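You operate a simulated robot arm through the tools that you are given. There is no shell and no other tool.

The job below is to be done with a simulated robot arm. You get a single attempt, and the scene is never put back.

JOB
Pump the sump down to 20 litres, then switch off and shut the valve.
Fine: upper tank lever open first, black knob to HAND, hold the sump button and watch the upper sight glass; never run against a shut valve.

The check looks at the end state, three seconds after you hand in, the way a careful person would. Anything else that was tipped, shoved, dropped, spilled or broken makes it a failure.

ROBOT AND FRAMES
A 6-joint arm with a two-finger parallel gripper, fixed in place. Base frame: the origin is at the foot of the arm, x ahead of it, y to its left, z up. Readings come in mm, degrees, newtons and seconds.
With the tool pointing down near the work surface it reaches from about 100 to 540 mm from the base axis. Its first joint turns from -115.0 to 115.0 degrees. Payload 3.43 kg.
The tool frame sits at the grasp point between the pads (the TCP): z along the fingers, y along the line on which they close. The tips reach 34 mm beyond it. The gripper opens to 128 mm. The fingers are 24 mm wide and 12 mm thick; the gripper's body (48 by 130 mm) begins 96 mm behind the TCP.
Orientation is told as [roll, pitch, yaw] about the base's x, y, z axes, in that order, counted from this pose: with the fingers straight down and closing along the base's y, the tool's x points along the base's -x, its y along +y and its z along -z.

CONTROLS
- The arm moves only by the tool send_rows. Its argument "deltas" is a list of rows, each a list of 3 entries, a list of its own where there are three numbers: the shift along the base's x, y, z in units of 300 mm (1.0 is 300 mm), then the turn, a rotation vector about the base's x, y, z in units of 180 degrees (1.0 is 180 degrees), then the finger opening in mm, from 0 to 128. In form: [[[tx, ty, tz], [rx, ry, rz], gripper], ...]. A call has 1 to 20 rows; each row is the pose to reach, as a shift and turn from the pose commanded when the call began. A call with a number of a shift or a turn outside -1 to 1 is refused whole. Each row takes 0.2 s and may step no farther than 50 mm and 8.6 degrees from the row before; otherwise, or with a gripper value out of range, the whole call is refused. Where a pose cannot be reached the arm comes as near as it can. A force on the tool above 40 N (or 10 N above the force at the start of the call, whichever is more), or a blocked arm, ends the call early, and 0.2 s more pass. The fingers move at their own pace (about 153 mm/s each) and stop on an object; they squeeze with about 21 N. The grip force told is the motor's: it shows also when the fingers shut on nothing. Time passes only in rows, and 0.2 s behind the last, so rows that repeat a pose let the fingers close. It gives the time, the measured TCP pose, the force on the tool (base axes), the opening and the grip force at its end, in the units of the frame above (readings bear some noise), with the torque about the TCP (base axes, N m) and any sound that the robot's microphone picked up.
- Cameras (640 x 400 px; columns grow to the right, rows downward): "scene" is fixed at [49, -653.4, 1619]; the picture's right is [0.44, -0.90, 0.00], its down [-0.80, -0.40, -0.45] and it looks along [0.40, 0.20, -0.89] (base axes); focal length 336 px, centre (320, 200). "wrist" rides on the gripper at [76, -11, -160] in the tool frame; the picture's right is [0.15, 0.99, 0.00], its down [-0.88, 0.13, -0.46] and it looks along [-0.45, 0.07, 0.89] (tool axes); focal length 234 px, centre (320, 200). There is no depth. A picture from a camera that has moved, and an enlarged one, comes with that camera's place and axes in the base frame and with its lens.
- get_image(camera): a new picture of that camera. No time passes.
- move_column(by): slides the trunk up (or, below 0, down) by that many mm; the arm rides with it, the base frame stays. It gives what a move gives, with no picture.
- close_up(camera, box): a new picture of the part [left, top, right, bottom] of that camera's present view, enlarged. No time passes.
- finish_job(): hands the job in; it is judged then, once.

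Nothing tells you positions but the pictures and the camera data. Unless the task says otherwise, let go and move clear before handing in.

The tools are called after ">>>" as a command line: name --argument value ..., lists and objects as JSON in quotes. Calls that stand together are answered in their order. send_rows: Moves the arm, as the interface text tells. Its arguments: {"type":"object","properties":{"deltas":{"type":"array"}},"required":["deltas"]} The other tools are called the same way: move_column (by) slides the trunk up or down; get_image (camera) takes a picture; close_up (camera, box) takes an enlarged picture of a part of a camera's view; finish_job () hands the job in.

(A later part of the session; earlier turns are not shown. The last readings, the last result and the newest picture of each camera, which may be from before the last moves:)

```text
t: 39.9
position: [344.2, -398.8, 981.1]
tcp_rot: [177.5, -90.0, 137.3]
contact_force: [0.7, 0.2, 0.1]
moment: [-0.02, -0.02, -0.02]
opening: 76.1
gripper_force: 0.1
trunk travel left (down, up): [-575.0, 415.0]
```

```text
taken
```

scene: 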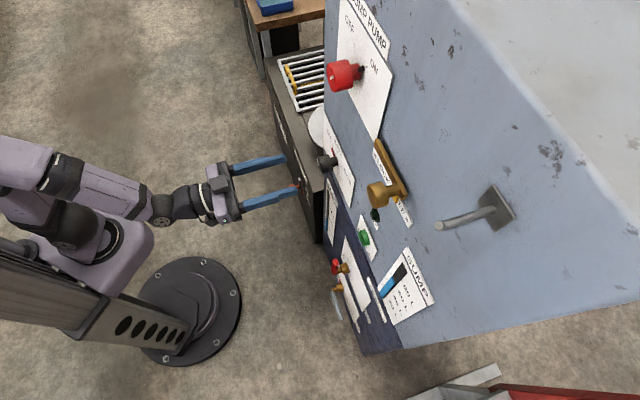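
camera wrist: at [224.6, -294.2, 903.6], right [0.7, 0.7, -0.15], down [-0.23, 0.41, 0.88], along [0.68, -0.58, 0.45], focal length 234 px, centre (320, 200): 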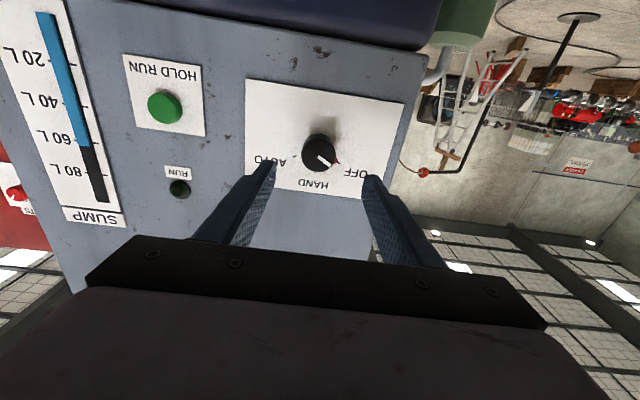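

I'll zoom in to refine the knob centre from this pose.

>>> close_up --camera "wrist" --box '[240, 75, 400, 200]'

>>> close_up --camera "scene" --box '[280, 120, 380, 190]'

```text
3.20 times, centred on (320, 138) of wrist
camera zoom: at [224.6, -294.2, 903.6], right [0.7, 0.7, -0.15], down [-0.23, 0.41, 0.88], along [0.68, -0.58, 0.45], focal length 749 px, centre (320, 400)
```

zoom: 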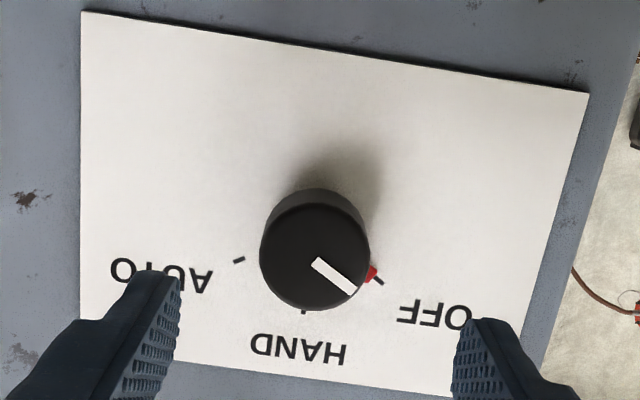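

```text
5.71 times, centred on (330, 155) of scene
camera zoom: at [49.0, -653.4, 1619.0], right [0.44, -0.9, 0.0], down [-0.8, -0.4, -0.45], along [0.4, 0.2, -0.89], focal length 1917 px, centre (263, 457)
```

zoom: 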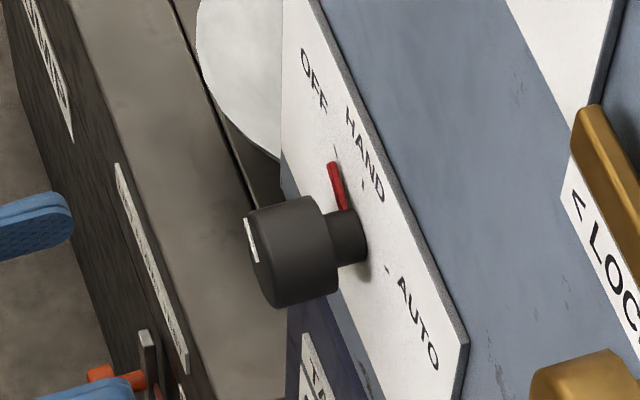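

The knob centre is at u≈39, z≈980, about 40 mm diameter, face about 38 mm proud of the plate. I'll pre-roll the tool −30° and advance so the fingers straddle the knob, tips about 20 mm short of the plate.

>>> send_rows --deltas '[[[0, 0, 0], [-0.0295, 0.0295, 0], 76], [[0, 0, 0], [-0.059, 0.059, 0], 76], [[0, 0, 0], [-0.0884, 0.0884, 0], 76], [[0, 0, 0], [-0.1179, 0.1179, 0], 76], [[0.05, -0.051, 0], [-0.1179, 0.1179, 0], 76], [[0.1, -0.102, 0], [-0.1179, 0.1179, 0], 76], [[0.1, -0.102, 0], [-0.1179, 0.1179, 0], 76]]'

>>> get_image --camera "wrist"

>>> close_up --camera "scene" --box '[240, 110, 400, 210]'

```text
t: 41.5
position: [329.0, -450.7, 1046.4]
tcp_rot: [-87.1, -61.0, 43.8]
contact_force: [0.2, 0.1, -0.4]
moment: [-0.01, 0.0, -0.02]
opening: 76.0
gripper_force: 0.0
out of reach, approached as far as the arm can: row 2, 3, 4, 5, 6, 7
trunk travel left (down, up): [-575.0, 415.0]
```

```text
taken
camera wrist: at [180.5, -373.8, 989.4], right [0.54, 0.59, -0.61], down [0.06, 0.69, 0.72], along [0.84, -0.42, 0.34], focal length 234 px, centre (320, 200)
```

wrist: 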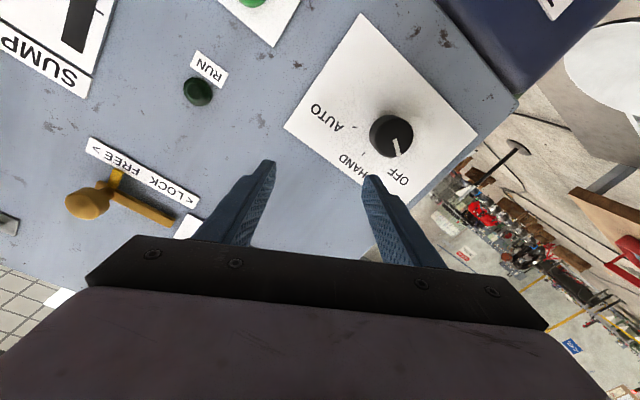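

```text
4.00 times, centred on (320, 160) of scene
camera zoom: at [49.0, -653.4, 1619.0], right [0.44, -0.9, 0.0], down [-0.8, -0.4, -0.45], along [0.4, 0.2, -0.89], focal length 1342 px, centre (320, 360)
```

zoom: 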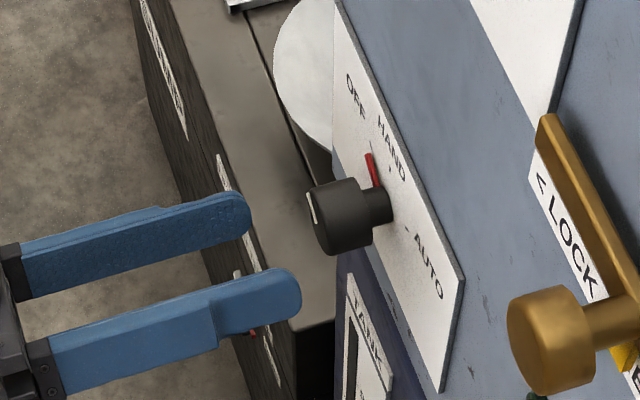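

Rolling that way hit a joint limit and displaced the arm, though without touching anything. I'll go back to the unrolled stand-off pose and use the other roll direction.

>>> send_rows --deltas '[[[0.0101, 0.0346, -0.0443], [0.0216, -0.0236, -0.0017], 76], [[0.0203, 0.0692, -0.0885], [0.0431, -0.0472, -0.0034], 76], [[0.0304, 0.1038, -0.1328], [0.0647, -0.0707, -0.005], 76], [[0.0405, 0.1384, -0.1771], [0.0862, -0.0943, -0.0067], 76], [[0.0507, 0.173, -0.2213], [0.1078, -0.1179, -0.0084], 76], [[0.0507, 0.173, -0.2213], [0.1078, -0.1179, -0.0084], 76]]'

>>> get_image --camera "wrist"

```text
t: 42.9
position: [344.0, -400.8, 979.5]
tcp_rot: [-127.8, -88.5, 80.7]
contact_force: [0.3, 0.0, 1.1]
moment: [0.0, -0.01, 0.01]
opening: 76.2
gripper_force: 0.1
out of reach, approached as far as the arm can: row 1, 2
trunk travel left (down, up): [-575.0, 415.0]
```

```text
taken
camera wrist: at [227.0, -294.2, 901.6], right [0.72, 0.67, -0.17], down [-0.21, 0.44, 0.87], along [0.66, -0.59, 0.46], focal length 234 px, centre (320, 200)
```

wrist: 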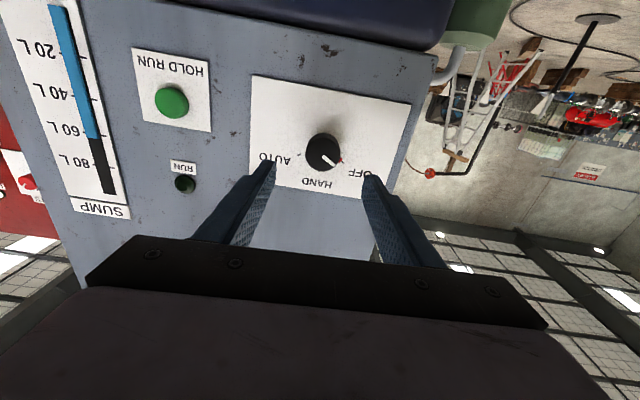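

I'm back near the level stand-off pose, with about 2° of residual error. I'll correct that, move a little closer, and then test the roll in the positive direction while still clear of the knob.

>>> send_rows --deltas '[[[0.02, -0.025, 0.002], [0.0035, -0.0011, 0.0054], 76], [[0.04, -0.05, 0.003], [0.007, -0.0022, 0.0108], 76], [[0.06, -0.075, 0.003], [0.007, -0.0022, 0.0108], 76], [[0.06, -0.075, 0.003], [0.007, -0.0022, 0.0108], 76]]'

>>> get_image --camera "wrist"

```text
t: 43.9
position: [362.1, -424.1, 980.5]
tcp_rot: [-159.7, -89.7, 114.8]
contact_force: [0.5, 0.2, 0.1]
moment: [0.0, 0.0, 0.0]
opening: 76.0
gripper_force: 0.0
trunk travel left (down, up): [-575.0, 415.0]
```

```text
taken
camera wrist: at [241.6, -320.3, 903.5], right [0.7, 0.7, -0.15], down [-0.23, 0.42, 0.88], along [0.68, -0.58, 0.45], focal length 234 px, centre (320, 200)
```

wrist: 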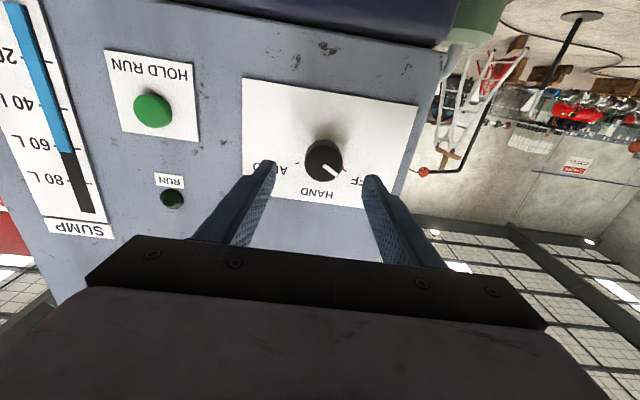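

Level again, 557 mm out. Now testing the positive roll in free space.

>>> send_rows --deltas '[[[0.004, 0.004, 0], [0.0283, -0.0283, 0], 76], [[0.009, 0.009, 0], [0.0566, -0.0566, 0], 76], [[0.013, 0.013, 0], [0.0849, -0.0849, 0], 76], [[0.013, 0.013, 0], [0.1131, -0.1131, 0], 76], [[0.013, 0.013, 0], [0.1131, -0.1131, 0], 76]]'

>>> get_image --camera "wrist"

```text
t: 45.1
position: [366.1, -420.9, 982.0]
tcp_rot: [90.5, -61.3, -135.5]
contact_force: [0.0, -0.3, -1.3]
moment: [0.02, 0.02, -0.02]
opening: 76.1
gripper_force: 0.1
trunk travel left (down, up): [-575.0, 415.0]
```

```text
taken
camera wrist: at [273.1, -289.5, 907.8], right [0.66, 0.66, 0.35], down [-0.54, 0.11, 0.83], along [0.52, -0.74, 0.43], focal length 234 px, centre (320, 200)
```

wrist: 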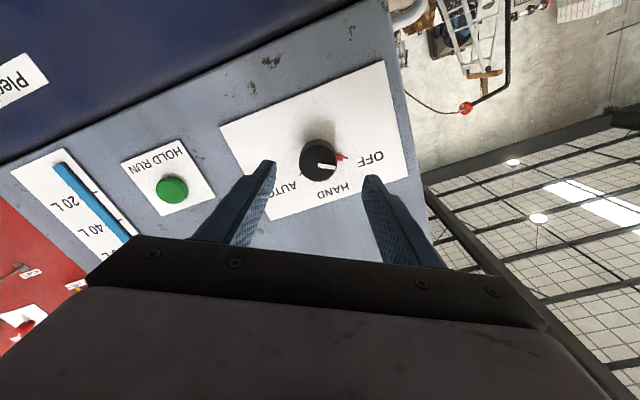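

Positive roll is reachable. I check that it extends to ~60° before committing.

>>> send_rows --deltas '[[[0, 0, 0], [0.0283, -0.0283, 0], 76], [[0, 0, 0], [0.0566, -0.0566, 0], 76], [[0, 0, 0], [0.0849, -0.0849, 0], 76], [[0, 0, 0], [0.1131, -0.1131, 0], 76], [[0, 0, 0], [0.137, -0.137, 0], 76], [[0, 0, 0], [0.137, -0.137, 0], 76]]'

>>> get_image --camera "wrist"

```text
t: 46.5
position: [366.4, -420.8, 980.5]
tcp_rot: [90.3, -26.4, -135.3]
contact_force: [-0.5, 0.2, 0.1]
moment: [-0.01, 0.0, 0.01]
opening: 76.1
gripper_force: 0.1
trunk travel left (down, up): [-575.0, 415.0]
```

```text
taken
camera wrist: at [299.7, -263.7, 936.0], right [0.4, 0.4, 0.82], down [-0.84, -0.19, 0.51], along [0.36, -0.89, 0.26], focal length 234 px, centre (320, 200)
```

wrist: 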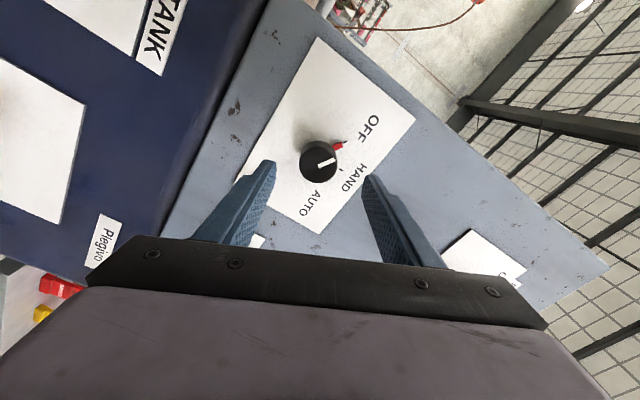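

Roll to +64° is fine, so I can grip at 0° and turn to HAND. I roll back to 0° and then advance to straddle the knob.

>>> send_rows --deltas '[[[0, 0, 0], [-0.0313, 0.0313, 0], 76], [[0, 0, 0], [-0.0625, 0.0625, 0], 76], [[0, 0, 0], [-0.0938, 0.0938, 0], 76], [[0, 0, 0], [-0.125, 0.125, 0], 76], [[0, 0, 0], [-0.1563, 0.1563, 0], 76], [[0, 0, 0], [-0.1876, 0.1876, 0], 76], [[0, 0, 0], [-0.2188, 0.2188, 0], 76], [[0, 0, 0], [-0.25, 0.25, 0], 76], [[0, 0, 0], [-0.25, 0.25, 0], 76]]'

>>> send_rows --deltas '[[[0.033, -0.033, -0.001], [0, 0, 0], 76], [[0.066, -0.066, -0.002], [0, 0, 0], 76], [[0.098, -0.098, -0.002], [0, 0, 0], 76], [[0.1287, -0.1287, -0.002], [0, 0, 0], 76], [[0.1287, -0.1287, -0.002], [0, 0, 0], 76]]'

>>> get_image --camera "wrist"

>>> close_up --camera "scene" --box '[240, 110, 400, 210]'

```text
t: 48.5
position: [366.8, -421.2, 981.6]
tcp_rot: [-143.3, -89.6, 98.4]
contact_force: [0.0, -0.3, -0.3]
moment: [-0.04, 0.01, -0.01]
opening: 75.8
gripper_force: 0.0
trunk travel left (down, up): [-575.0, 415.0]
```

```text
t: 49.7
position: [404.2, -458.3, 980.0]
tcp_rot: [-165.0, -89.6, 120.1]
contact_force: [0.1, -0.4, -0.2]
moment: [0.01, 0.01, 0.0]
opening: 76.2
gripper_force: 0.2
trunk travel left (down, up): [-575.0, 415.0]
```

```text
taken
camera wrist: at [284.1, -354.6, 903.1], right [0.7, 0.7, -0.15], down [-0.23, 0.42, 0.88], along [0.68, -0.58, 0.45], focal length 234 px, centre (320, 200)
```

wrist: 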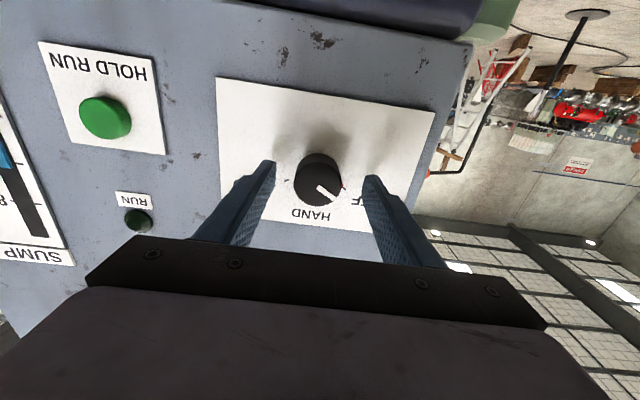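

```text
4.00 times, centred on (320, 160) of scene
camera zoom: at [49.0, -653.4, 1619.0], right [0.44, -0.9, 0.0], down [-0.8, -0.4, -0.45], along [0.4, 0.2, -0.89], focal length 1342 px, centre (320, 360)
```

zoom: 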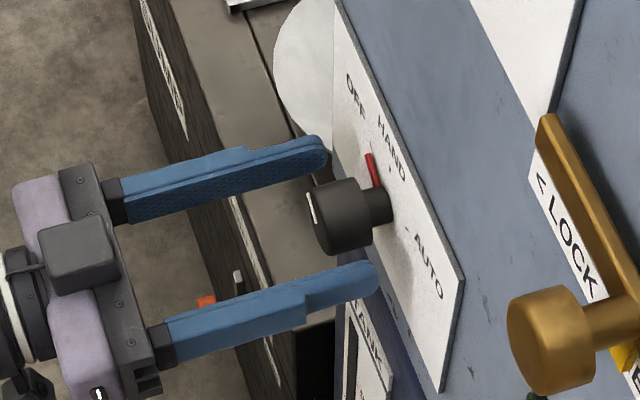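

The fingers straddle the knob evenly. Closing on it now.

>>> send_rows --deltas '[[[0, 0, 0], [0, 0, 0], 50], [[0, 0, 0], [0, 0, 0], 34], [[0, 0, 0], [0, 0, 0], 25], [[0, 0, 0], [0, 0, 0], 25]]'

>>> get_image --camera "wrist"

>>> close_up --camera "scene" --box '[240, 110, 400, 210]'

```text
t: 50.7
position: [403.8, -459.2, 981.2]
tcp_rot: [171.7, -89.7, 143.3]
contact_force: [-5.9, -6.3, 0.2]
moment: [-0.02, -0.02, -0.71]
opening: 39.5
gripper_force: 44.9
trunk travel left (down, up): [-575.0, 415.0]
```

```text
taken
camera wrist: at [283.0, -355.5, 903.2], right [0.7, 0.7, -0.15], down [-0.23, 0.42, 0.88], along [0.67, -0.58, 0.46], focal length 234 px, centre (320, 200)
```

wrist: 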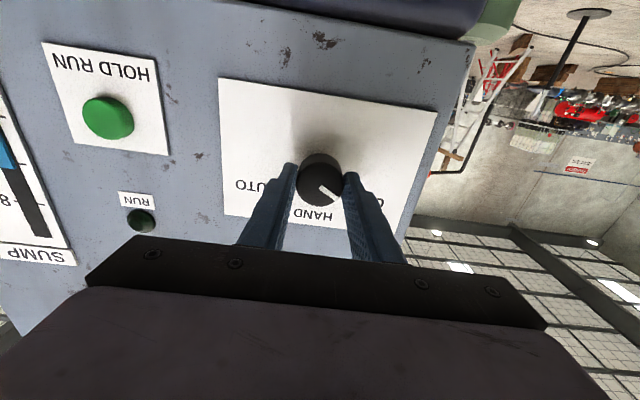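

```text
4.00 times, centred on (320, 160) of scene
camera zoom: at [49.0, -653.4, 1619.0], right [0.44, -0.9, 0.0], down [-0.8, -0.4, -0.45], along [0.4, 0.2, -0.89], focal length 1342 px, centre (320, 360)
```

zoom: 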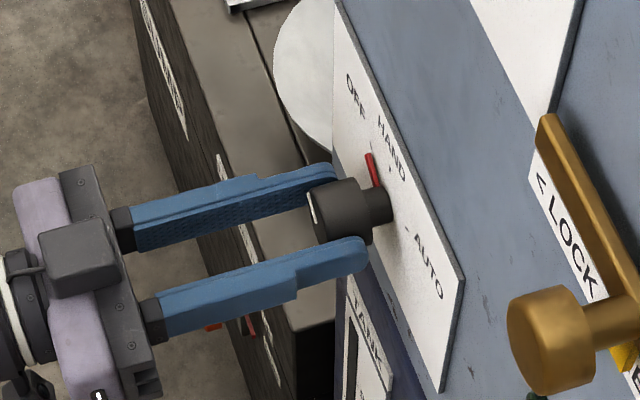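

The knob is gripped (39.5 mm). The tick marks compute to 60° between positions, so I turn clockwise 60° to HAND.

>>> send_rows --deltas '[[[-0.0028, -0.0028, 0], [0.0295, -0.0295, 0], 25], [[-0.0028, -0.0028, 0], [0.0589, -0.0589, 0], 25], [[-0.0028, -0.0028, 0], [0.0884, -0.0884, 0], 25], [[-0.0028, -0.0028, 0], [0.1179, -0.1179, 0], 25], [[-0.0028, -0.0028, 0], [0.1473, -0.1473, 0], 25], [[-0.0028, -0.0028, 0], [0.1768, -0.1768, 0], 25], [[-0.0028, -0.0028, 0], [0.2062, -0.2062, 0], 25], [[-0.0028, -0.0028, 0], [0.2357, -0.2357, 0], 25], [[-0.0028, -0.0028, 0], [0.2357, -0.2357, 0], 25]]'

>>> get_image --camera "wrist"

>>> close_up --camera "scene" --box '[240, 110, 400, 210]'

```text
t: 52.7
position: [404.3, -460.0, 979.9]
tcp_rot: [90.2, -29.9, -135.3]
contact_force: [-8.6, 1.5, -3.5]
moment: [0.42, 0.43, -0.28]
opening: 39.6
gripper_force: 45.8
trunk travel left (down, up): [-575.0, 415.0]
```

```text
taken
camera wrist: at [333.8, -304.7, 931.8], right [0.44, 0.44, 0.78], down [-0.82, -0.17, 0.55], along [0.37, -0.88, 0.29], focal length 234 px, centre (320, 200)
```

wrist: 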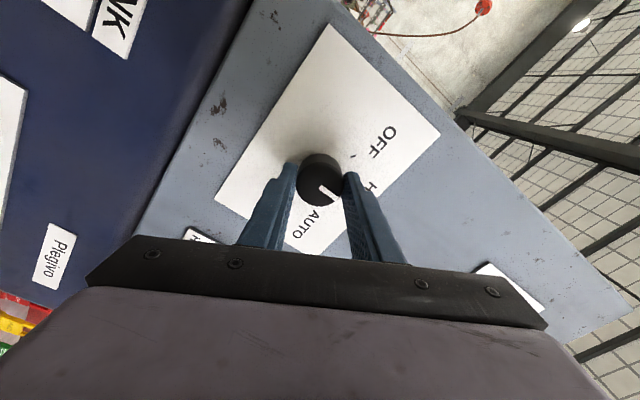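

```text
4.00 times, centred on (320, 160) of scene
camera zoom: at [49.0, -653.4, 1619.0], right [0.44, -0.9, 0.0], down [-0.8, -0.4, -0.45], along [0.4, 0.2, -0.89], focal length 1342 px, centre (320, 360)
```

zoom: 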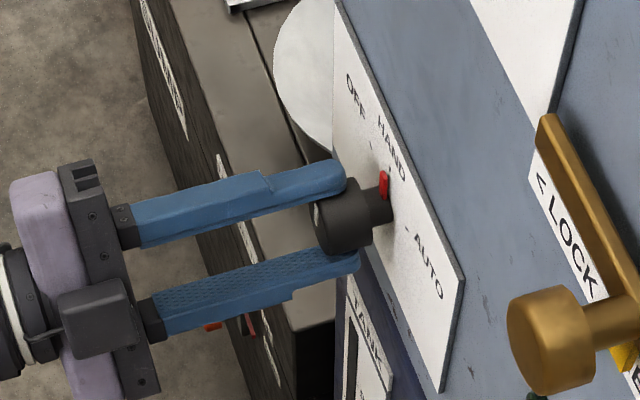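

The red pointer now lines up with HAND. I release, back out and check the knob.

>>> send_rows --deltas '[[[0, 0, 0], [0, 0, 0], 60], [[0, 0, 0], [0, 0, 0], 76], [[-0.05, 0.05, 0], [0, 0, 0], 76], [[-0.1, 0.1, 0], [0, 0, 0], 76], [[-0.15, 0.15, 0], [0, 0, 0], 76], [[-0.15, 0.15, 0], [0, 0, 0], 76]]'

>>> close_up --camera "wrist" --box '[240, 75, 440, 200]'

>>> close_up --camera "scene" --box '[280, 120, 380, 190]'

```text
t: 54.1
position: [359.7, -414.3, 980.0]
tcp_rot: [90.3, -30.0, -135.3]
contact_force: [0.7, 0.2, 0.5]
moment: [0.01, -0.04, -0.03]
opening: 76.0
gripper_force: 0.0
trunk travel left (down, up): [-575.0, 415.0]
```

```text
3.20 times, centred on (340, 138) of wrist
camera zoom: at [289.8, -259.1, 932.1], right [0.44, 0.44, 0.78], down [-0.82, -0.17, 0.55], along [0.37, -0.88, 0.29], focal length 749 px, centre (256, 400)
```

zoom: 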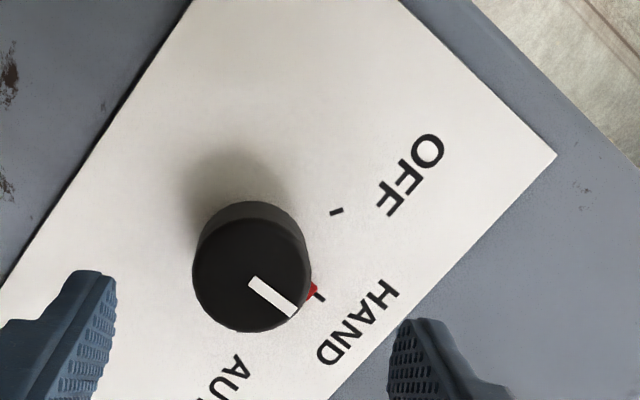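

```text
5.71 times, centred on (330, 155) of scene
camera zoom: at [49.0, -653.4, 1619.0], right [0.44, -0.9, 0.0], down [-0.8, -0.4, -0.45], along [0.4, 0.2, -0.89], focal length 1917 px, centre (263, 457)
```

zoom: 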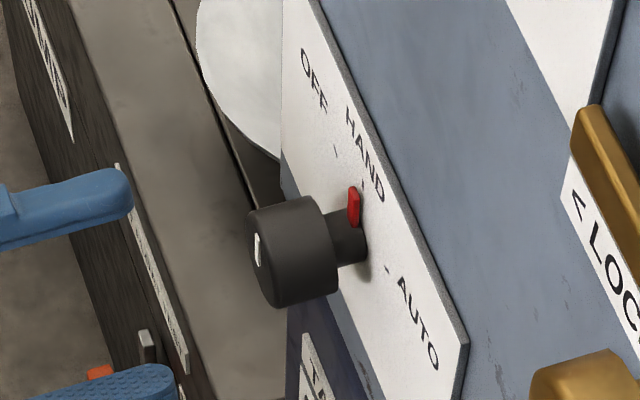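

The selector sits cleanly on HAND with the valve open. Now I roll back, close the fingers and move over in front of the HOLD RUN button.

>>> send_rows --deltas '[[[0, 0, 0], [-0.0295, 0.0295, 0], 76], [[0, 0, 0], [-0.0589, 0.0589, 0], 60], [[0, 0, 0], [-0.0884, 0.0884, 0], 40], [[0, 0, 0], [-0.1179, 0.1179, 0], 20], [[0, 0, 0], [-0.1473, 0.1473, 0], 0], [[0, 0, 0], [-0.1768, 0.1768, 0], 0], [[0, 0, 0], [-0.2062, 0.2062, 0], 0], [[0, 0, 0], [-0.2357, 0.2357, 0], 0], [[0, 0, 0], [-0.2357, 0.2357, 0], 0]]'

>>> send_rows --deltas '[[[-0.087, -0.087, -0.014], [0, 0, 0], 0], [[-0.174, -0.174, -0.028], [0, 0, 0], 0], [[-0.26, -0.26, -0.042], [0, 0, 0], 0], [[-0.347, -0.347, -0.056], [0, 0, 0], 0], [[-0.433, -0.433, -0.071], [0, 0, 0], 0], [[-0.433, -0.433, -0.071], [0, 0, 0], 0]]'

>>> get_image --camera "wrist"

>>> get_image --camera "scene"

```text
t: 56.1
position: [359.2, -414.2, 980.6]
tcp_rot: [-143.4, -89.6, 98.4]
contact_force: [-0.4, 0.2, 0.4]
moment: [-0.02, -0.03, 0.03]
opening: 0.0
gripper_force: 20.5
trunk travel left (down, up): [-575.0, 415.0]
```

```text
t: 57.5
position: [228.8, -543.7, 959.6]
tcp_rot: [-167.2, -89.7, 122.2]
contact_force: [-0.9, 0.4, -0.4]
moment: [-0.01, -0.03, -0.03]
opening: 0.0
gripper_force: 21.3
trunk travel left (down, up): [-575.0, 415.0]
```

```text
taken
camera wrist: at [107.7, -440.0, 883.1], right [0.7, 0.7, -0.15], down [-0.23, 0.42, 0.88], along [0.68, -0.58, 0.46], focal length 234 px, centre (320, 200)
```

wrist: 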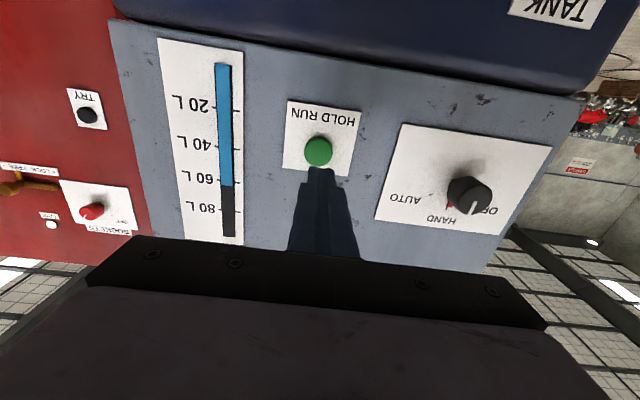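

```text
taken
```

scene: 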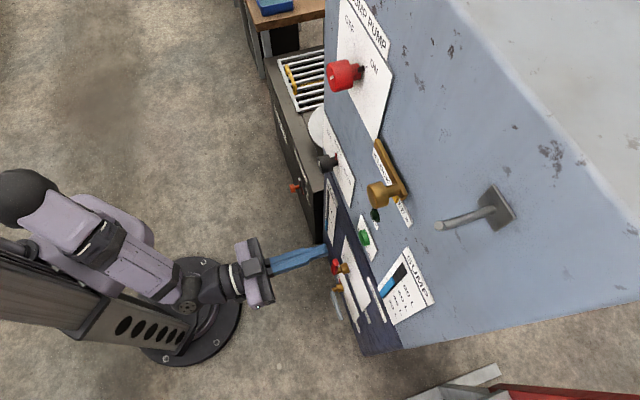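

The fingertips are lined up with the green button (u≈224, z≈958). I advance to a few mm short of it and take a baseline reading of both gauges.

>>> send_rows --deltas '[[[0.04, -0.04, -0.002], [0, 0, 0], 0], [[0.08, -0.08, -0.004], [0, 0, 0], 0], [[0.12, -0.12, -0.004], [0, 0, 0], 0], [[0.16, -0.16, -0.004], [0, 0, 0], 0], [[0.16, -0.16, -0.004], [0, 0, 0], 0]]'

>>> get_image --camera "wrist"

>>> close_up --camera "wrist" --box '[120, 60, 280, 245]'

>>> close_up --camera "scene" --box '[320, 200, 450, 330]'

```text
t: 58.7
position: [278.5, -592.5, 958.1]
tcp_rot: [-165.8, -89.7, 121.0]
contact_force: [1.0, -0.3, 0.2]
moment: [0.0, 0.01, -0.03]
opening: 0.1
gripper_force: 21.0
trunk travel left (down, up): [-575.0, 415.0]
```

```text
taken
camera wrist: at [157.9, -489.2, 881.6], right [0.7, 0.7, -0.15], down [-0.23, 0.42, 0.88], along [0.68, -0.58, 0.45], focal length 234 px, centre (320, 200)
```

wrist: 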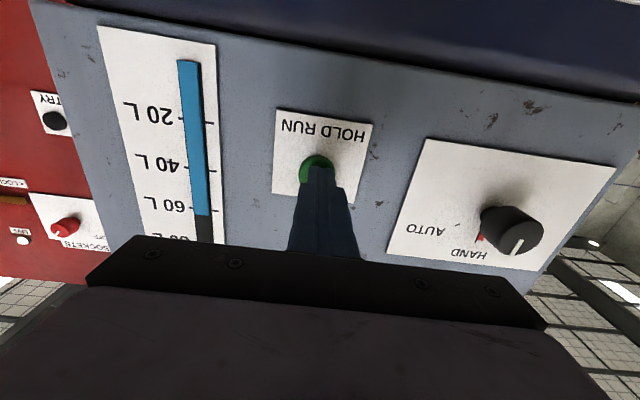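

```text
2.16 times, centred on (200, 152) of wrist
camera zoom: at [157.9, -489.2, 881.6], right [0.7, 0.7, -0.15], down [-0.23, 0.42, 0.88], along [0.68, -0.58, 0.45], focal length 506 px, centre (580, 303)
```

zoom: 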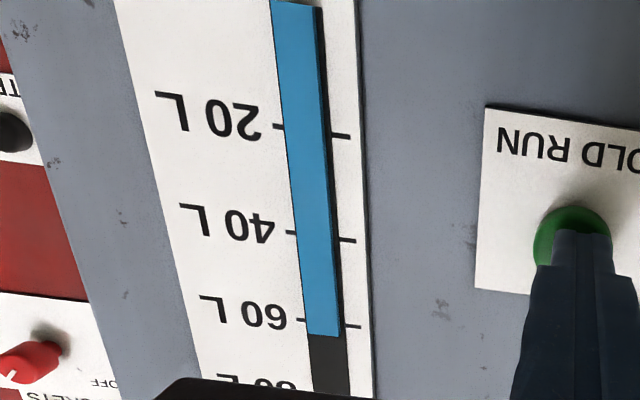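

```text
3.08 times, centred on (385, 265) of scene
camera zoom: at [49.0, -653.4, 1619.0], right [0.44, -0.9, 0.0], down [-0.8, -0.4, -0.45], along [0.4, 0.2, -0.89], focal length 1032 px, centre (120, 0)
```

zoom: 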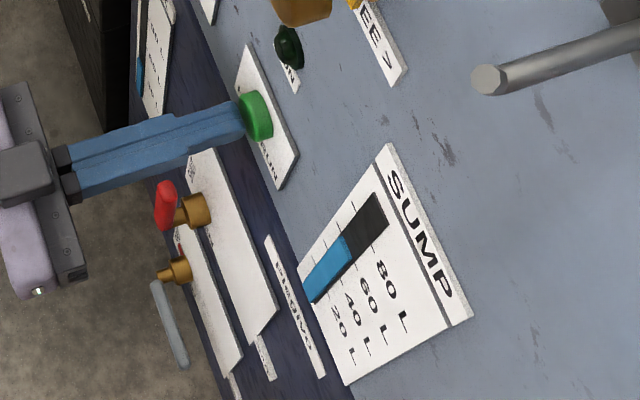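

Sump reads about 62–63 L. I now press gently in small steps and watch the force, sound and RUN lamp.

>>> send_rows --deltas '[[[0.007, -0.007, 0], [0, 0, 0], 0], [[0.0118, -0.0118, 0], [0, 0, 0], 0], [[0.0165, -0.0165, 0], [0, 0, 0], 0]]'

>>> close_up --camera "wrist" --box '[120, 60, 280, 245]'

>>> close_up --camera "scene" --box '[320, 200, 450, 330]'

```text
t: 59.5
position: [282.4, -597.1, 959.0]
tcp_rot: [-166.8, -89.8, 121.9]
contact_force: [-1.1, 0.5, -1.0]
moment: [0.04, 0.02, -0.01]
opening: 0.2
gripper_force: 20.8
trunk travel left (down, up): [-575.0, 415.0]
heard: click
```

```text
2.16 times, centred on (200, 152) of wrist
camera zoom: at [161.8, -493.4, 881.9], right [0.7, 0.7, -0.15], down [-0.23, 0.42, 0.88], along [0.68, -0.58, 0.45], focal length 506 px, centre (580, 303)
```

zoom: 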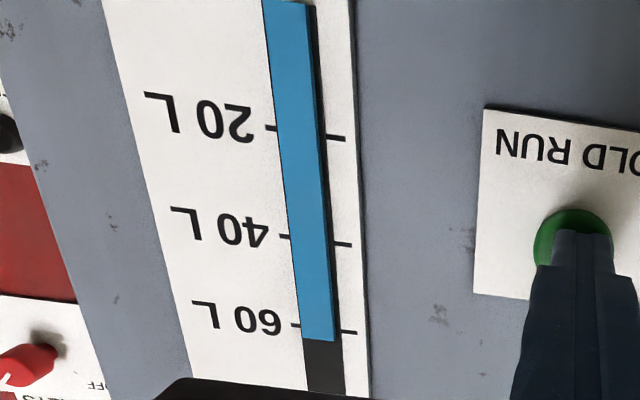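

```text
3.08 times, centred on (385, 265) of scene
camera zoom: at [49.0, -653.4, 1619.0], right [0.44, -0.9, 0.0], down [-0.8, -0.4, -0.45], along [0.4, 0.2, -0.89], focal length 1032 px, centre (120, 0)
```

zoom: 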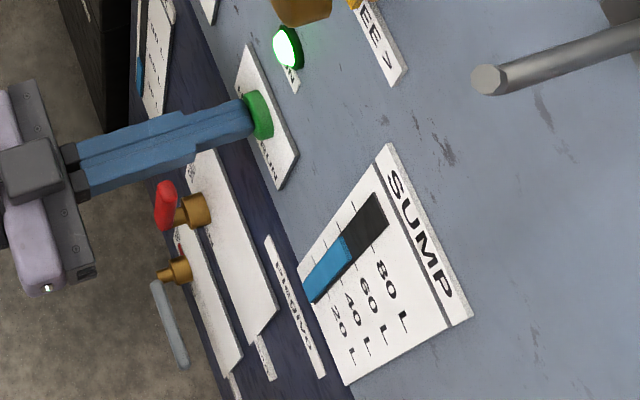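

A click and the RUN lamp lights: the pump is running with the valve open. I hold for about 1.8 s to measure the pump rate.

>>> send_rows --deltas '[[[0.002, -0.002, 0], [0, 0, 0], 0], [[0.002, -0.002, 0], [0, 0, 0], 0], [[0.002, -0.002, 0], [0, 0, 0], 0], [[0.002, -0.002, 0], [0, 0, 0], 0], [[0.002, -0.002, 0], [0, 0, 0], 0], [[0.002, -0.002, 0], [0, 0, 0], 0], [[0.002, -0.002, 0], [0, 0, 0], 0], [[0.002, -0.002, 0], [0, 0, 0], 0]]'

>>> close_up --camera "wrist" --box '[120, 60, 280, 245]'

>>> close_up --camera "scene" --box '[320, 200, 450, 330]'

```text
t: 61.3
position: [282.6, -597.9, 958.6]
tcp_rot: [-165.4, -89.7, 120.5]
contact_force: [-1.1, 0.8, 0.1]
moment: [0.01, 0.02, 0.0]
opening: 0.0
gripper_force: 20.3
trunk travel left (down, up): [-575.0, 415.0]
```

```text
2.16 times, centred on (200, 152) of wrist
camera zoom: at [162.3, -494.0, 881.8], right [0.7, 0.7, -0.15], down [-0.23, 0.42, 0.88], along [0.68, -0.58, 0.46], focal length 506 px, centre (580, 303)
```

zoom: 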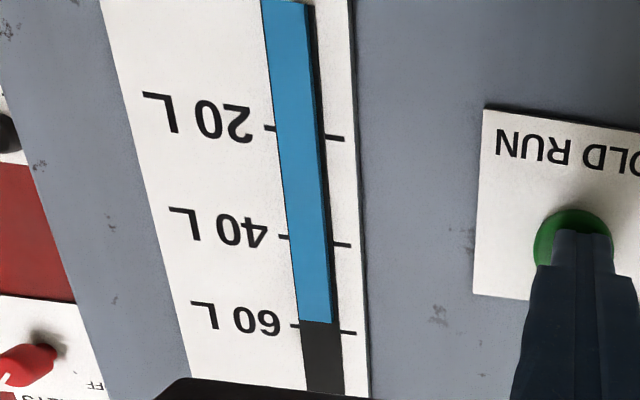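

```text
3.08 times, centred on (385, 265) of scene
camera zoom: at [49.0, -653.4, 1619.0], right [0.44, -0.9, 0.0], down [-0.8, -0.4, -0.45], along [0.4, 0.2, -0.89], focal length 1032 px, centre (120, 0)
```

zoom: 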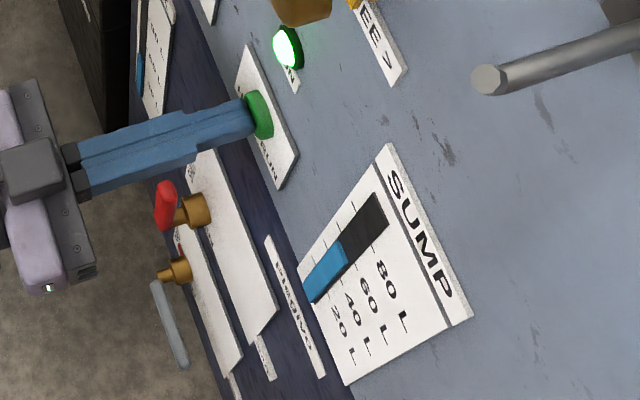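

The level dropped about 4 L in 1.8 s (≈2.3 L/s), and the lamp is on. I hold another 4.2 s and re-read.

>>> send_rows --deltas '[[[0, 0, 0], [0, 0, 0], 0], [[0, 0, 0], [0, 0, 0], 0], [[0, 0, 0], [0, 0, 0], 0], [[0, 0, 0], [0, 0, 0], 0], [[0, 0, 0], [0, 0, 0], 0], [[0, 0, 0], [0, 0, 0], 0], [[0, 0, 0], [0, 0, 0], 0], [[0, 0, 0], [0, 0, 0], 0], [[0, 0, 0], [0, 0, 0], 0], [[0, 0, 0], [0, 0, 0], 0], [[0, 0, 0], [0, 0, 0], 0], [[0, 0, 0], [0, 0, 0], 0], [[0, 0, 0], [0, 0, 0], 0], [[0, 0, 0], [0, 0, 0], 0], [[0, 0, 0], [0, 0, 0], 0], [[0, 0, 0], [0, 0, 0], 0], [[0, 0, 0], [0, 0, 0], 0], [[0, 0, 0], [0, 0, 0], 0], [[0, 0, 0], [0, 0, 0], 0], [[0, 0, 0], [0, 0, 0], 0]]'

>>> close_up --camera "wrist" --box '[120, 60, 280, 245]'

>>> close_up --camera "scene" --box '[320, 200, 450, 330]'

>>> close_up --camera "scene" --box '[310, 160, 370, 260]'

```text
t: 65.5
position: [283.1, -597.7, 958.9]
tcp_rot: [-165.0, -89.7, 120.0]
contact_force: [-1.1, 1.3, -0.1]
moment: [0.0, -0.01, -0.03]
opening: 0.0
gripper_force: 20.8
trunk travel left (down, up): [-575.0, 415.0]
```

```text
2.16 times, centred on (200, 152) of wrist
camera zoom: at [162.3, -494.0, 881.7], right [0.7, 0.7, -0.15], down [-0.23, 0.42, 0.88], along [0.68, -0.58, 0.46], focal length 506 px, centre (580, 303)
```

zoom: 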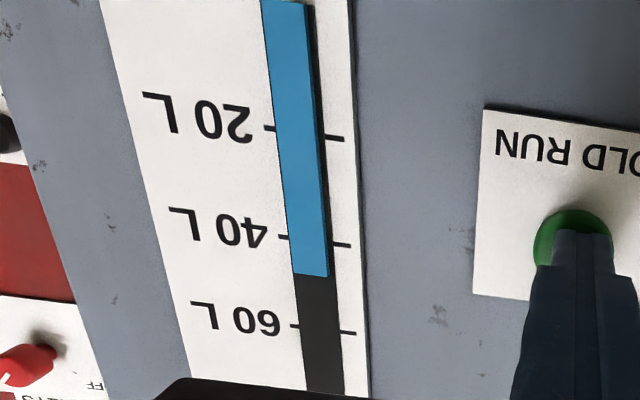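

```text
3.08 times, centred on (385, 265) of scene
camera zoom: at [49.0, -653.4, 1619.0], right [0.44, -0.9, 0.0], down [-0.8, -0.4, -0.45], along [0.4, 0.2, -0.89], focal length 1032 px, centre (120, 0)
```

zoom: 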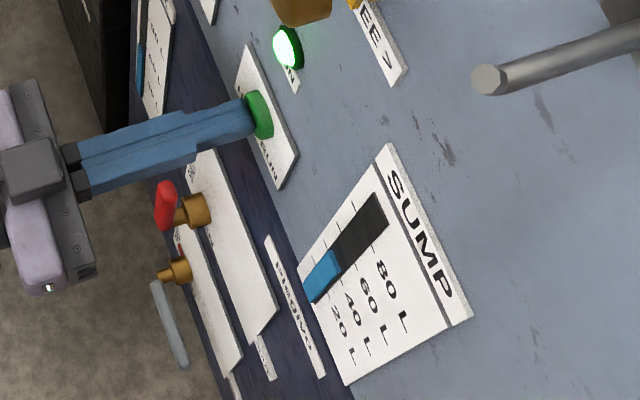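

```text
4.00 times, centred on (340, 210) of scene
camera zoom: at [49.0, -653.4, 1619.0], right [0.44, -0.9, 0.0], down [-0.8, -0.4, -0.45], along [0.4, 0.2, -0.89], focal length 1342 px, centre (240, 160)
```

zoom: 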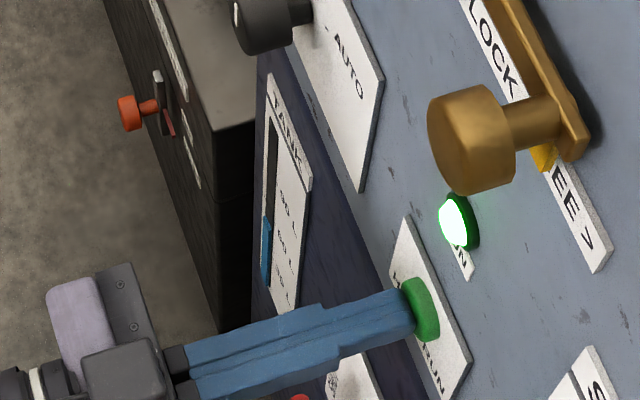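

About 48 L now (≈2.5 L/s), tank rising. Hold another 4.2 s.

>>> send_rows --deltas '[[[0, 0, 0], [0, 0, 0], 0], [[0, 0, 0], [0, 0, 0], 0], [[0, 0, 0], [0, 0, 0], 0], [[0, 0, 0], [0, 0, 0], 0], [[0, 0, 0], [0, 0, 0], 0], [[0, 0, 0], [0, 0, 0], 0], [[0, 0, 0], [0, 0, 0], 0], [[0, 0, 0], [0, 0, 0], 0], [[0, 0, 0], [0, 0, 0], 0], [[0, 0, 0], [0, 0, 0], 0], [[0, 0, 0], [0, 0, 0], 0], [[0, 0, 0], [0, 0, 0], 0], [[0, 0, 0], [0, 0, 0], 0], [[0, 0, 0], [0, 0, 0], 0], [[0, 0, 0], [0, 0, 0], 0], [[0, 0, 0], [0, 0, 0], 0], [[0, 0, 0], [0, 0, 0], 0], [[0, 0, 0], [0, 0, 0], 0], [[0, 0, 0], [0, 0, 0], 0], [[0, 0, 0], [0, 0, 0], 0]]'

>>> close_up --camera "wrist" --box '[120, 60, 280, 245]'

>>> close_up --camera "scene" --box '[310, 160, 370, 260]'

```text
t: 69.7
position: [282.3, -598.4, 958.2]
tcp_rot: [-164.6, -89.7, 119.7]
contact_force: [-1.6, 1.5, -0.4]
moment: [-0.01, 0.02, -0.02]
opening: 0.0
gripper_force: 20.9
trunk travel left (down, up): [-575.0, 415.0]
```

```text
2.16 times, centred on (200, 152) of wrist
camera zoom: at [162.3, -494.0, 881.7], right [0.7, 0.7, -0.15], down [-0.23, 0.42, 0.88], along [0.68, -0.58, 0.46], focal length 506 px, centre (580, 303)
```

zoom: 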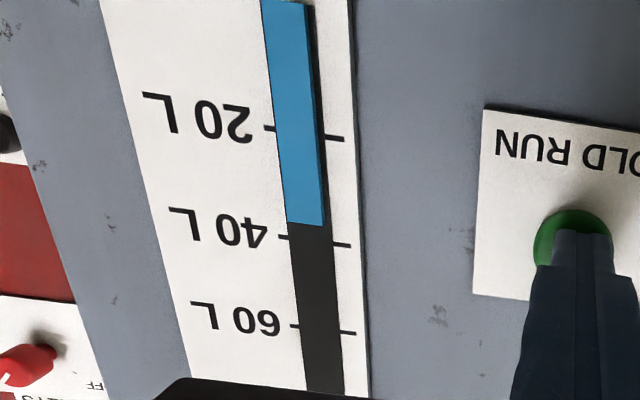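

```text
4.00 times, centred on (340, 210) of scene
camera zoom: at [49.0, -653.4, 1619.0], right [0.44, -0.9, 0.0], down [-0.8, -0.4, -0.45], along [0.4, 0.2, -0.89], focal length 1342 px, centre (240, 160)
```

zoom: 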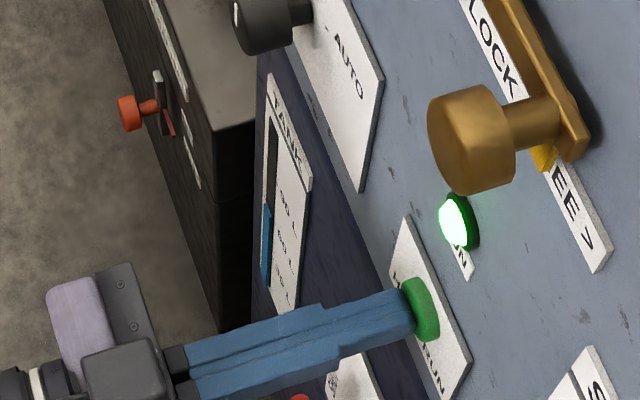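

About 37 L. Hold another 4.2 s (expect ~26 L).

>>> send_rows --deltas '[[[0, 0, 0], [0, 0, 0], 0], [[0, 0, 0], [0, 0, 0], 0], [[0, 0, 0], [0, 0, 0], 0], [[0, 0, 0], [0, 0, 0], 0], [[0, 0, 0], [0, 0, 0], 0], [[0, 0, 0], [0, 0, 0], 0], [[0, 0, 0], [0, 0, 0], 0], [[0, 0, 0], [0, 0, 0], 0], [[0, 0, 0], [0, 0, 0], 0], [[0, 0, 0], [0, 0, 0], 0], [[0, 0, 0], [0, 0, 0], 0], [[0, 0, 0], [0, 0, 0], 0], [[0, 0, 0], [0, 0, 0], 0], [[0, 0, 0], [0, 0, 0], 0], [[0, 0, 0], [0, 0, 0], 0], [[0, 0, 0], [0, 0, 0], 0], [[0, 0, 0], [0, 0, 0], 0], [[0, 0, 0], [0, 0, 0], 0], [[0, 0, 0], [0, 0, 0], 0]]'

>>> close_up --camera "wrist" --box '[120, 60, 280, 245]'

>>> close_up --camera "scene" --box '[320, 200, 450, 330]'

```text
t: 73.7
position: [283.2, -597.3, 958.5]
tcp_rot: [-164.7, -89.7, 119.8]
contact_force: [-2.1, 1.2, -0.2]
moment: [-0.01, 0.03, -0.02]
opening: 0.0
gripper_force: 21.1
trunk travel left (down, up): [-575.0, 415.0]
```

```text
2.16 times, centred on (200, 152) of wrist
camera zoom: at [162.3, -494.0, 881.7], right [0.7, 0.7, -0.15], down [-0.23, 0.42, 0.88], along [0.68, -0.58, 0.46], focal length 506 px, centre (580, 303)
```

zoom: 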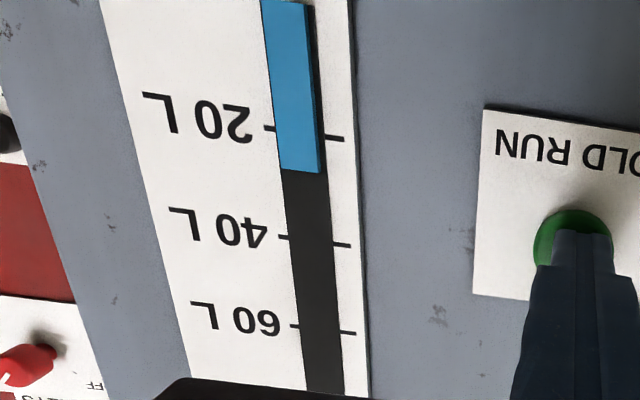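

```text
3.08 times, centred on (385, 265) of scene
camera zoom: at [49.0, -653.4, 1619.0], right [0.44, -0.9, 0.0], down [-0.8, -0.4, -0.45], along [0.4, 0.2, -0.89], focal length 1032 px, centre (120, 0)
```

zoom: 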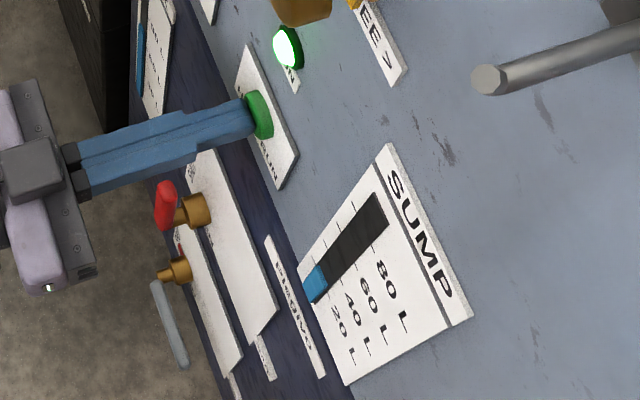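

About 26.5 L. I hold 1.6 s more and then release, to see where it settles before trimming.

>>> send_rows --deltas '[[[0, 0, 0], [0, 0, 0], 0], [[0, 0, 0], [0, 0, 0], 0], [[0, 0, 0], [0, 0, 0], 0], [[0, 0, 0], [0, 0, 0], 0], [[0, 0, 0], [0, 0, 0], 0], [[0, 0, 0], [0, 0, 0], 0], [[0, 0, 0], [0, 0, 0], 0], [[0, 0, 0], [0, 0, 0], 0], [[-0.0236, 0.0236, 0], [0, 0, 0], 0], [[-0.0236, 0.0236, 0], [0, 0, 0], 0]]'

>>> get_image --camera "wrist"

>>> close_up --camera "wrist" --box '[120, 60, 280, 245]'

>>> close_up --camera "scene" --box '[320, 200, 450, 330]'

```text
t: 75.9
position: [277.7, -592.2, 959.0]
tcp_rot: [-160.6, -89.6, 115.7]
contact_force: [-0.2, -0.9, -0.9]
moment: [0.0, 0.02, 0.01]
opening: 0.0
gripper_force: 20.6
trunk travel left (down, up): [-575.0, 415.0]
```

```text
taken
camera wrist: at [155.8, -487.0, 881.8], right [0.7, 0.7, -0.15], down [-0.23, 0.42, 0.88], along [0.68, -0.58, 0.46], focal length 234 px, centre (320, 200)
```

wrist: 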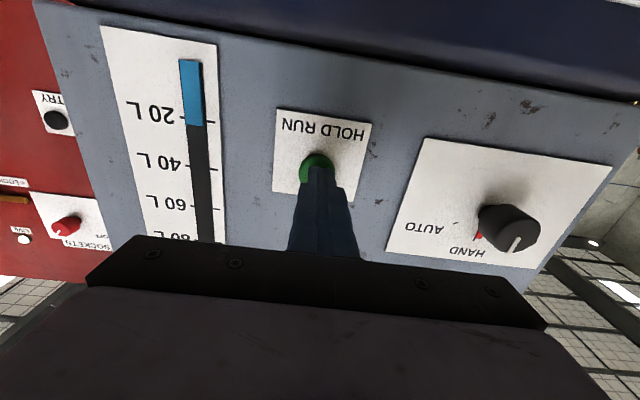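

```text
2.16 times, centred on (200, 152) of wrist
camera zoom: at [155.8, -487.0, 881.8], right [0.7, 0.7, -0.15], down [-0.23, 0.42, 0.88], along [0.68, -0.58, 0.46], focal length 506 px, centre (580, 303)
```

zoom: 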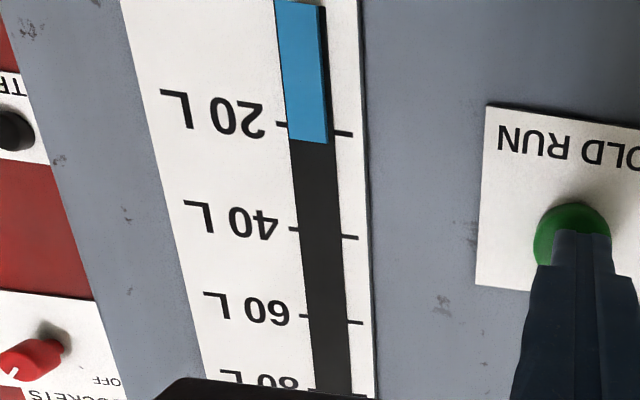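

```text
3.08 times, centred on (385, 265) of scene
camera zoom: at [49.0, -653.4, 1619.0], right [0.44, -0.9, 0.0], down [-0.8, -0.4, -0.45], along [0.4, 0.2, -0.89], focal length 1032 px, centre (120, 0)
```

zoom: 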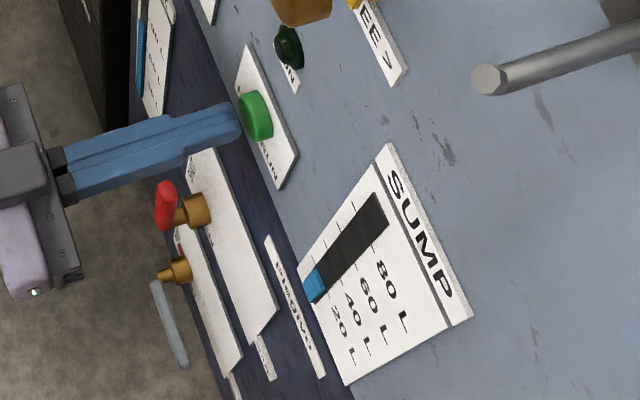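

The lamp is off and the level is just above 20 L. I zoom tightly to read it and check it's stable.

>>> close_up --camera "wrist" --box '[160, 90, 240, 140]'

>>> send_rows --deltas '[[[0, 0, 0], [0, 0, 0], 0], [[0, 0, 0], [0, 0, 0], 0], [[0, 0, 0], [0, 0, 0], 0], [[0, 0, 0], [0, 0, 0], 0], [[0, 0, 0], [0, 0, 0], 0]]'

>>> close_up --camera "wrist" --box '[160, 90, 240, 140]'

>>> close_up --camera "scene" --box '[370, 250, 450, 330]'

```text
8.00 times, centred on (200, 115) of wrist
camera zoom: at [155.8, -487.0, 881.8], right [0.7, 0.7, -0.15], down [-0.23, 0.42, 0.88], along [0.68, -0.58, 0.46], focal length 1873 px, centre (1280, 880)
```

zoom: 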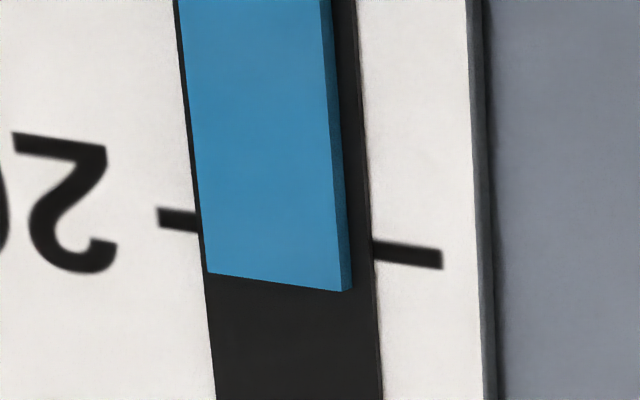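

```text
t: 77.1
position: [277.1, -590.8, 958.9]
tcp_rot: [-163.2, -89.6, 118.4]
contact_force: [-0.5, -0.6, 0.4]
moment: [0.02, 0.0, -0.02]
opening: 0.0
gripper_force: 20.9
trunk travel left (down, up): [-575.0, 415.0]
```

```text
8.00 times, centred on (200, 115) of wrist
camera zoom: at [156.0, -487.1, 881.8], right [0.7, 0.7, -0.15], down [-0.23, 0.42, 0.88], along [0.68, -0.58, 0.45], focal length 1873 px, centre (1280, 880)
```

zoom: 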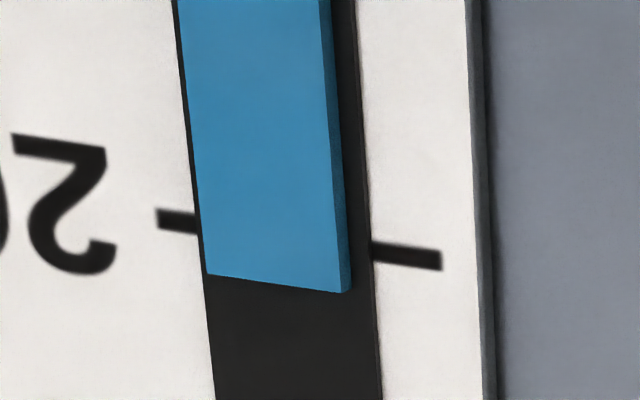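

```text
5.00 times, centred on (410, 290) of scene
camera zoom: at [49.0, -653.4, 1619.0], right [0.44, -0.9, 0.0], down [-0.8, -0.4, -0.45], along [0.4, 0.2, -0.89], focal length 1677 px, centre (-130, -250)
```

zoom: 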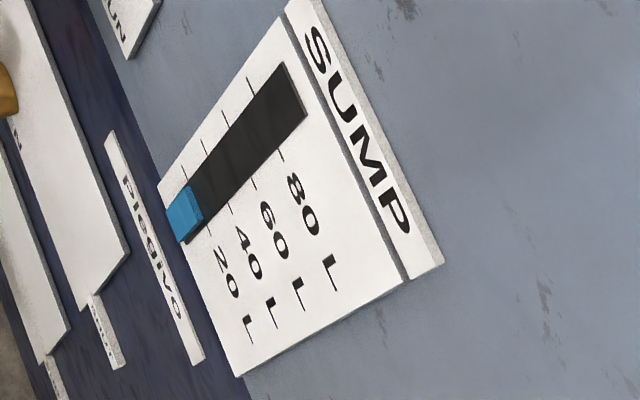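

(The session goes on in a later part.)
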